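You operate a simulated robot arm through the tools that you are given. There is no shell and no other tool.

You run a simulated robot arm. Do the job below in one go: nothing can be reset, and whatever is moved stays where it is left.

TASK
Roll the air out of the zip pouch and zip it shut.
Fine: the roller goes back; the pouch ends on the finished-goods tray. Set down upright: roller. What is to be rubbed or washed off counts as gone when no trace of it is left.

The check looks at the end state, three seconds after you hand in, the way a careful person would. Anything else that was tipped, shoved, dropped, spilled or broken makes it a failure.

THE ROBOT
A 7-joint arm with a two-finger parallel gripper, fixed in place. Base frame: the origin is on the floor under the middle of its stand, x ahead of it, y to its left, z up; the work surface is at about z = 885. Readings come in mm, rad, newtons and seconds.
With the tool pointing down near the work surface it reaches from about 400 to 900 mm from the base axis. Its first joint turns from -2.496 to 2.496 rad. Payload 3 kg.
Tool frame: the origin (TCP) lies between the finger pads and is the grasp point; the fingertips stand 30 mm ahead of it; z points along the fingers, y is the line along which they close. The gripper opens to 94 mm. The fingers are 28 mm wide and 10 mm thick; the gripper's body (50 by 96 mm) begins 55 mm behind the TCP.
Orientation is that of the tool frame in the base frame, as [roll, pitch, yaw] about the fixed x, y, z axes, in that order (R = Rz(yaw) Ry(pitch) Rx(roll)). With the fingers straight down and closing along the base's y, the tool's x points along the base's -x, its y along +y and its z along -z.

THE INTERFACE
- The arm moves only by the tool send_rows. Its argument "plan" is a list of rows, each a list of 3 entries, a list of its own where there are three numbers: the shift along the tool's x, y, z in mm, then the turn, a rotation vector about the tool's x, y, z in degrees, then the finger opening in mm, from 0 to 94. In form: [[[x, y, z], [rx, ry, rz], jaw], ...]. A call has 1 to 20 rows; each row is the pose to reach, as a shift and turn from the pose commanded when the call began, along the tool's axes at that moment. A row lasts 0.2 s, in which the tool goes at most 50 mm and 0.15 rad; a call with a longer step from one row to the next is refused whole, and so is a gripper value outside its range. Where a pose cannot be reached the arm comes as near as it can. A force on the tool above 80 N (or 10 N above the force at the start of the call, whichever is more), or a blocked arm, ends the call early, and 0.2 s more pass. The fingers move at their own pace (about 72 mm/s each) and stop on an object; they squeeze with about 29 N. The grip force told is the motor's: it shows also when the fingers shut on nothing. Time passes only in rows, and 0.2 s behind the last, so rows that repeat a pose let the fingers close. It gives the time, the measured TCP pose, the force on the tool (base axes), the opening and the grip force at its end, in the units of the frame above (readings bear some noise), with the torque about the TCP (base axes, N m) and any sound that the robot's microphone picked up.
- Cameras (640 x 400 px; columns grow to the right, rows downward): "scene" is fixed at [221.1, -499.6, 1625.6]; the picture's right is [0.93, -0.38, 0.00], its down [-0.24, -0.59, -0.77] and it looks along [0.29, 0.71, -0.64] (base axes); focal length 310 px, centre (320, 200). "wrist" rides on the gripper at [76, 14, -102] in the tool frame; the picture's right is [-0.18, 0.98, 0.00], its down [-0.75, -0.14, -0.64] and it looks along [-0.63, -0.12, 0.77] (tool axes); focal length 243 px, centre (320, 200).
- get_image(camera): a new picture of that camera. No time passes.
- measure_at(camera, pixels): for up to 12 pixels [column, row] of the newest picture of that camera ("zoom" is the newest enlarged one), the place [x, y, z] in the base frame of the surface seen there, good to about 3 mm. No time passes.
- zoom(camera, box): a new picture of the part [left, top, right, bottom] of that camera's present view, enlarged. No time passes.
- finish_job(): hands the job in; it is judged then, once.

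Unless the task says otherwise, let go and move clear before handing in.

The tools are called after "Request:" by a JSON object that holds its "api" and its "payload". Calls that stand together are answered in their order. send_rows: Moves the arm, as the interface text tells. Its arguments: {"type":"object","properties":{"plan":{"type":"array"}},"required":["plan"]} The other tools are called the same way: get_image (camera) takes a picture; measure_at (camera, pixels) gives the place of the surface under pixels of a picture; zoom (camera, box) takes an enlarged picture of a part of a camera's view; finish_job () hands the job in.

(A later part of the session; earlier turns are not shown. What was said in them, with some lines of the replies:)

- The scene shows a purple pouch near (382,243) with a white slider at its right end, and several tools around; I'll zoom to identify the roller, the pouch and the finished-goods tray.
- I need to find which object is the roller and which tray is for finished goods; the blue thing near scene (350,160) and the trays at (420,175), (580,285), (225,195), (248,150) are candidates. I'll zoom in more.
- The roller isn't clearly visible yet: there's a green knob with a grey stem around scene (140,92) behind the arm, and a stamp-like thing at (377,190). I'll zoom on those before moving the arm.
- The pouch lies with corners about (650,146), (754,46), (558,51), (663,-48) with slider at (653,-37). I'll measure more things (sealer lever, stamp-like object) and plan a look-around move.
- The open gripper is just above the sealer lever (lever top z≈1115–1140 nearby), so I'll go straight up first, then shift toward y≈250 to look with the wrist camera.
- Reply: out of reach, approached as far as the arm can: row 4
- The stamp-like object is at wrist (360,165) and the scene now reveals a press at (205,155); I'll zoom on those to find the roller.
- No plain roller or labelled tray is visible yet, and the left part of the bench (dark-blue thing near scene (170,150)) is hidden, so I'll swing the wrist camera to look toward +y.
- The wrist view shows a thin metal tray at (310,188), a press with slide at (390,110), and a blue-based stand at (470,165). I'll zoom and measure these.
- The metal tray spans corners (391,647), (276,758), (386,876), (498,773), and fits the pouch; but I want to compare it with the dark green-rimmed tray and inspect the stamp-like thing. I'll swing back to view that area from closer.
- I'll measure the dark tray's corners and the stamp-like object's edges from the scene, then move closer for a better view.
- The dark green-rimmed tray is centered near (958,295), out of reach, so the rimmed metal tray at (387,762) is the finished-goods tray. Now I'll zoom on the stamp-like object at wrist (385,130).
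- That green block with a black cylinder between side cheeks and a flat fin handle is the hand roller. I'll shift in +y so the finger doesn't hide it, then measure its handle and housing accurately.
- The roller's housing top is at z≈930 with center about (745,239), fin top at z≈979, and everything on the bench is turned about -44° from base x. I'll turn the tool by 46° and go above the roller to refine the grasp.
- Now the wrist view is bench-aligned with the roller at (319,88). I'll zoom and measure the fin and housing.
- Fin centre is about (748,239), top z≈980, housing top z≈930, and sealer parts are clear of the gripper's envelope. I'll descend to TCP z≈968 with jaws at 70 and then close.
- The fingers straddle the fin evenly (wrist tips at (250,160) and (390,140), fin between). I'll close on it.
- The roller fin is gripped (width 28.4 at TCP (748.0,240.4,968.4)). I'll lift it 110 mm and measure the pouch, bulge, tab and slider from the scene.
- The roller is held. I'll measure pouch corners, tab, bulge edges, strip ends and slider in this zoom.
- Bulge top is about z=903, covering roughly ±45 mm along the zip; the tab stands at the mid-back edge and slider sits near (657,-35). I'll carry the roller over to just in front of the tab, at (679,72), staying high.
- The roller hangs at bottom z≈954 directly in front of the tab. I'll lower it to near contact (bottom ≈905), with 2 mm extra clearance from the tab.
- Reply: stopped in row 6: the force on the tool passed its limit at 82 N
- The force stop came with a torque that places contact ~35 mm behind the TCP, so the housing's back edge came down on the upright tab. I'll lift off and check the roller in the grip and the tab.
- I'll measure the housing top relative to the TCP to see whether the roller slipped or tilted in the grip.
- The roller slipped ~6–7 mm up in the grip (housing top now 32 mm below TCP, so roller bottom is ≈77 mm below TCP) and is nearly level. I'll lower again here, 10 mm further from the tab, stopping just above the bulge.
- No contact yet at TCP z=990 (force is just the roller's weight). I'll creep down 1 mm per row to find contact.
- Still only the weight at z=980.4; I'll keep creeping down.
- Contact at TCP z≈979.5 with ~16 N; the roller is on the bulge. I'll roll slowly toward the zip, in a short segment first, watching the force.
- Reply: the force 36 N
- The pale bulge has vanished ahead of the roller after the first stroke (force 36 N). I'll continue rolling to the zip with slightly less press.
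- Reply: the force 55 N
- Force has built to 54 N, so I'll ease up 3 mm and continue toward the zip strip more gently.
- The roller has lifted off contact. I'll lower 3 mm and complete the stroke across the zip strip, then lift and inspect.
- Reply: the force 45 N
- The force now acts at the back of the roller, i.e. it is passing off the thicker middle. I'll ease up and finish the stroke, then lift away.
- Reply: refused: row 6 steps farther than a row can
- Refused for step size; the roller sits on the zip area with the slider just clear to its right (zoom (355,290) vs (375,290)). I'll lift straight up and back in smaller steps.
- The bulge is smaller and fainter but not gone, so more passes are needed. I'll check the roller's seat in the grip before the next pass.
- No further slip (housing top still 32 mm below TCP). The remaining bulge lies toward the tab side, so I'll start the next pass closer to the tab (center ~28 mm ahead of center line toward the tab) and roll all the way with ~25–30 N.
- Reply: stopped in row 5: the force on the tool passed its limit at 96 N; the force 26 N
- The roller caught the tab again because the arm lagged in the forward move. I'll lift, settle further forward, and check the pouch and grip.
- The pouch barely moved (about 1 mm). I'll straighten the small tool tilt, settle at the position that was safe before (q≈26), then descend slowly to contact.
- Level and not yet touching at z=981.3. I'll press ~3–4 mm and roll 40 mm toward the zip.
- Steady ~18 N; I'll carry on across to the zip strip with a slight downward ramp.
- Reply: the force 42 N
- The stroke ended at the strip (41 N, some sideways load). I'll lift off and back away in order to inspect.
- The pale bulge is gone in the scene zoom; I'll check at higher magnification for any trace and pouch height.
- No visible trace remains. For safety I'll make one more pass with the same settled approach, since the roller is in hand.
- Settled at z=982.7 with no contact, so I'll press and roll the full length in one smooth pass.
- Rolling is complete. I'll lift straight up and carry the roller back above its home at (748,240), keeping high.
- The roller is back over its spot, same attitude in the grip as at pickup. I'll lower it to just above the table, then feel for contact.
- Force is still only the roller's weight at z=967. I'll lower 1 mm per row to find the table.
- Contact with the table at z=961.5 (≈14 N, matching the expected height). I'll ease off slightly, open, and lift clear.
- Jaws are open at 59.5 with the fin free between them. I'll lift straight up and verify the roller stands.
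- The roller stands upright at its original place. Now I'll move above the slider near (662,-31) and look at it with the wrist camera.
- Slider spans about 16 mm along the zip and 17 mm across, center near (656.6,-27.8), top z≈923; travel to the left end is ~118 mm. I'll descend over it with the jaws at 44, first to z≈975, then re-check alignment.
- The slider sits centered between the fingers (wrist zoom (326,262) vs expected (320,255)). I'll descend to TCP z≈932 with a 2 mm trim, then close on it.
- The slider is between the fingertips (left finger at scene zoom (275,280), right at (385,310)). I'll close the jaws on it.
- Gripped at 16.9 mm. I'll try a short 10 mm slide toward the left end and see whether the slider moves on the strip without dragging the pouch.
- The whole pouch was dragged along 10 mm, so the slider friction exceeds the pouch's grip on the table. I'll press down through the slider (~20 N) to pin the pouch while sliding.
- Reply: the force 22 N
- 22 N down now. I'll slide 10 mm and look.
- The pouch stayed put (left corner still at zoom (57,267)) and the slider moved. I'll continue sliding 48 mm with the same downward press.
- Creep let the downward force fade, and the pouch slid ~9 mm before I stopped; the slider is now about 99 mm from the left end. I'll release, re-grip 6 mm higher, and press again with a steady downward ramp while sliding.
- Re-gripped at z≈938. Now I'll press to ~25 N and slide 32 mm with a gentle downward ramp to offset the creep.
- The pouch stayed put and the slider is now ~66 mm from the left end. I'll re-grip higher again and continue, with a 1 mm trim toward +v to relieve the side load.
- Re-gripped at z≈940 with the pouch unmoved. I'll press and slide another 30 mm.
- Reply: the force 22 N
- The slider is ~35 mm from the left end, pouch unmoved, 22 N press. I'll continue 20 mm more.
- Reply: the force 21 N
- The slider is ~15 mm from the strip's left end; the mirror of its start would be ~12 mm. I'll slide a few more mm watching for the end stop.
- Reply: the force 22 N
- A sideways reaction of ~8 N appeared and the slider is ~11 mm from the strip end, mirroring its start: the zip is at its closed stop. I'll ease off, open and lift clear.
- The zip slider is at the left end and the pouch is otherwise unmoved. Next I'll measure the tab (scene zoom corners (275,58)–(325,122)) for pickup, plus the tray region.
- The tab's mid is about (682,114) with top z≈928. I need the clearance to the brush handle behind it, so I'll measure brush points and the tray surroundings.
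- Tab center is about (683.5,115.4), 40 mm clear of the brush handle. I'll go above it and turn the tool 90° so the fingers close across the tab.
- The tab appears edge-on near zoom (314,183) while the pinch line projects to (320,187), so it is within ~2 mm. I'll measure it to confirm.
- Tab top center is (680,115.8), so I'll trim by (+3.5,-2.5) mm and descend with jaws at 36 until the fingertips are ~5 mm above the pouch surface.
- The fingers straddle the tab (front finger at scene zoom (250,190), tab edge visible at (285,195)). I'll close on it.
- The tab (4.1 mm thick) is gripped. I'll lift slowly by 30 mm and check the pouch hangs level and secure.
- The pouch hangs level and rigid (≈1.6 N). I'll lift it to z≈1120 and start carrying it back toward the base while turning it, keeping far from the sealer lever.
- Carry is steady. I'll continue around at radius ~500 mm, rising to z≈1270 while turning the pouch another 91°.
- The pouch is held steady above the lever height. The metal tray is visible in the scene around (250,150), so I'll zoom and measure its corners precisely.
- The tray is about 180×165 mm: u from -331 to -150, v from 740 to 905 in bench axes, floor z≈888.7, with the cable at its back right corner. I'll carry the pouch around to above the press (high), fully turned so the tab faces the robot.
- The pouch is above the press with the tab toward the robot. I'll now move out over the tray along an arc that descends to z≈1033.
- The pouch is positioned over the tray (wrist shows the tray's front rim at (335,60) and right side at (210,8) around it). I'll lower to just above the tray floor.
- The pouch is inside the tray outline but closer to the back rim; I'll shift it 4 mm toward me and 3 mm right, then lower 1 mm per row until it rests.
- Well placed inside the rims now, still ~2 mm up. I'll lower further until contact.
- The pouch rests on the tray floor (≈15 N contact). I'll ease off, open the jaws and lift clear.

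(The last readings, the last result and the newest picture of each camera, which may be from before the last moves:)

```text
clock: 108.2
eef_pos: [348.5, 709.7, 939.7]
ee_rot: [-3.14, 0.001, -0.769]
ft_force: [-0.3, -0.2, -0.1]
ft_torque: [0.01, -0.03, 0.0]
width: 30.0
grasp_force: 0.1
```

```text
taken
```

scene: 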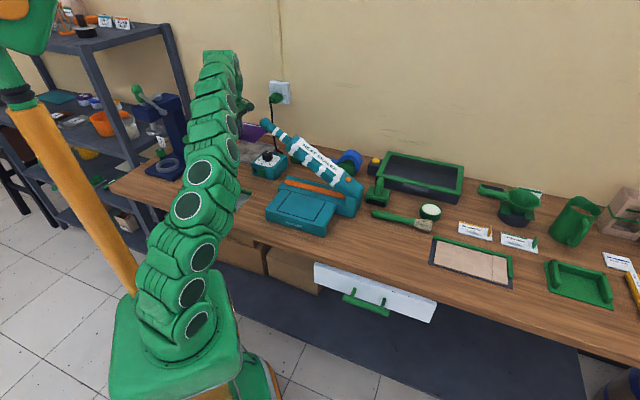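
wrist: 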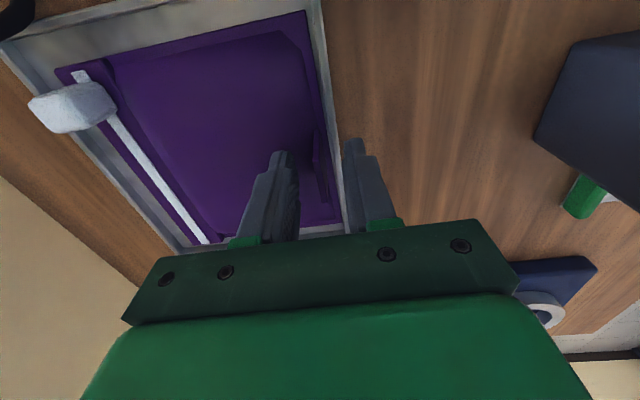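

Released cleanly; the tab stands free between the fingers. I'll lift straight up and retreat along the same arc.

Request:
{"api": "send_rows", "payload": {"plan": [[[0, 0, -20], [0, 0, 0], 30], [[0, 0, -50], [0, 0, 0], 30], [[0, 0, -85], [0, 0, 0], 30], [[0, 0, -115], [0, 0, 0], 30], [[0, 20, -140], [0, 0, 0], 30], [[0, 45, -165], [0, 0, 0], 30], [[0, 75, -195], [0, 0, 0], 30], [[0, 105, -225], [0, 0, 0], 30], [[0, 135, -255], [0, 0, 0], 30], [[0, 170, -285], [0, 0, 0], 30], [[0, 205, -310], [0, 0, 0], 30], [[0, 240, -330], [0, 0, 0], 30], [[0, 255, -335], [0, 0, 0], 30], [[0, 255, -335], [0, 0, 0], 30]]}}

Request:
{"api": "get_image", "payload": {"camera": "scene"}}

Request:
{"api": "get_image", "payload": {"camera": "wrist"}}

Request:
{"api": "zoom", "payload": {"camera": "scene", "box": [200, 110, 300, 190]}}

```text
clock: 111.2
eef_pos: [184.9, 525.6, 1264.0]
ee_rot: [3.123, 0.008, -0.787]
ft_force: [0.2, 0.3, -0.1]
ft_torque: [0.02, -0.01, 0.02]
width: 30.1
grasp_force: 0.0
```

```text
taken
```

scene: 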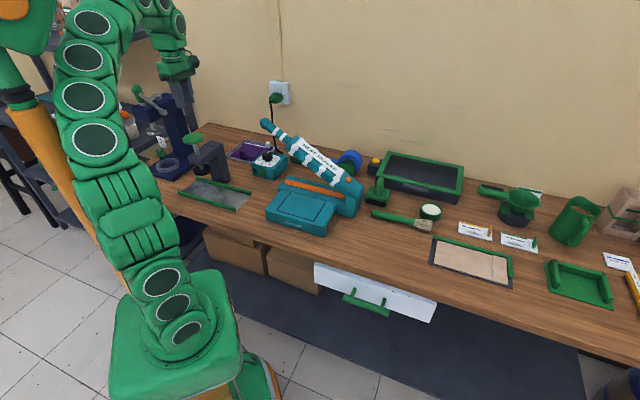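

```text
taken
```

wrist: 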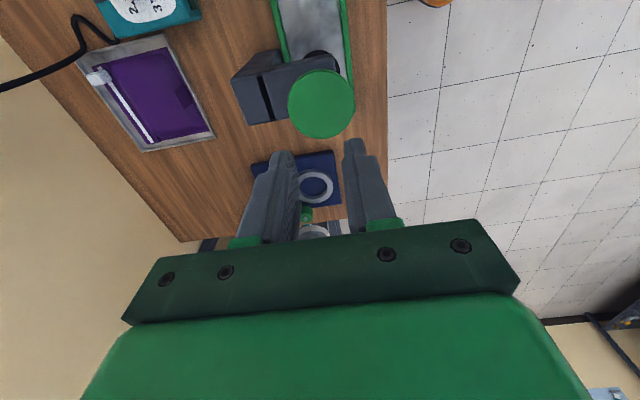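

```text
5.00 times, centred on (250, 150) of scene
```

zoom: 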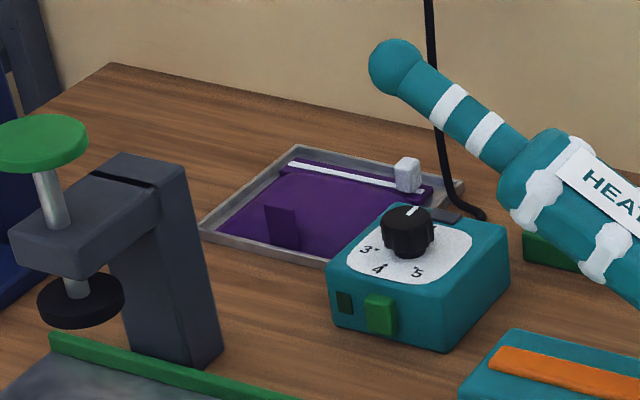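

The pouch lies inside the metal tray with the slider at its strip's end; I'll zoom in to verify the pouch, the zip, the roller and neighbours.

Request:
{"api": "zoom", "payload": {"camera": "wrist", "box": [60, 20, 230, 170]}}

Request:
{"api": "zoom", "payload": {"camera": "scene", "box": [330, 140, 450, 240]}}

Request:
{"api": "measure_at", "payload": {"camera": "wrist", "pixels": [[150, 95], [97, 76], [175, 48], [212, 133], [85, 60], [143, 148], [165, 35], [120, 70], [190, 130], [150, 138]]}}

```text
2.67 times, centred on (145, 95) of wrist
```

zoom: 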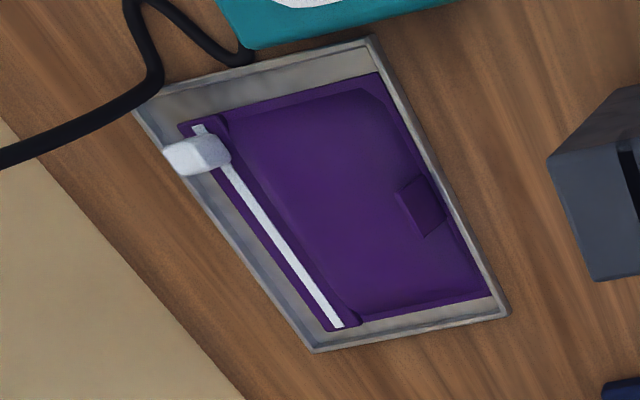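

```text
4.00 times, centred on (390, 190) of scene
```

zoom: 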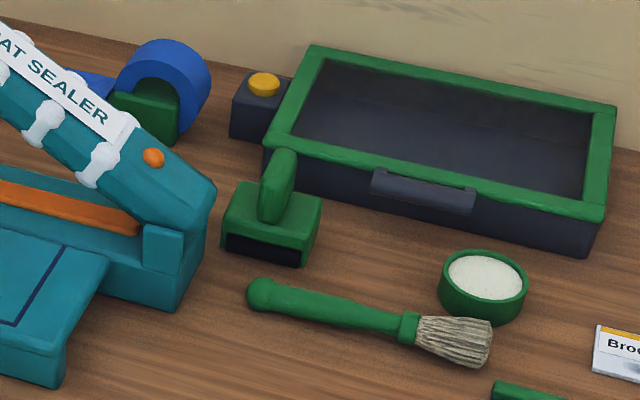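

```text
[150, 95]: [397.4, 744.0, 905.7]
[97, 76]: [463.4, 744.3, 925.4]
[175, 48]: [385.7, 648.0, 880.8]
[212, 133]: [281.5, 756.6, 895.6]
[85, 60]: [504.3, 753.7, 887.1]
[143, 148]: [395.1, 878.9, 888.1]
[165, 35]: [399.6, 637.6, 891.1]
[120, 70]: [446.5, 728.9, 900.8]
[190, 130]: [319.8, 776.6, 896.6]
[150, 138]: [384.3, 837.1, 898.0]
```

The pouch lies flat inside the rimmed metal tray, with the slider at its closed end and no pale bulge left. The roller stands upright in its original place and nothing else has shifted. The gripper is empty and clear, so I'll hand in.

Request:
{"api": "finish_job", "payload": {}}

```text
The job is handed in.
```

I rolled the air out of the pouch, zipped it shut and set it flat on the metal tray. The roller is back at its spot, standing upright. I've handed the job in, but I haven't seen the check's result.

- **Air:** the pale bulge was gone after the second pass, and I made a third to be safe. The close-ups show no trace of it.
- **Zip:** I pushed the slider to the far end of the strip until it met a firm stop, a mirror of where it started.
- **Tray:** nothing on the bench was labelled "finished goods". I chose the rimmed metal tray because it was the only tray within reach that fit the pouch. This is the part I'm least sure of.
- **Contacts along the way:** the roller came down on the pouch's upright tab twice, which stopped the arm on its force limit. The pouch also slid a little on the bench before I pinned it down to work the zip. I saw no damage, and nothing else on the bench had moved.
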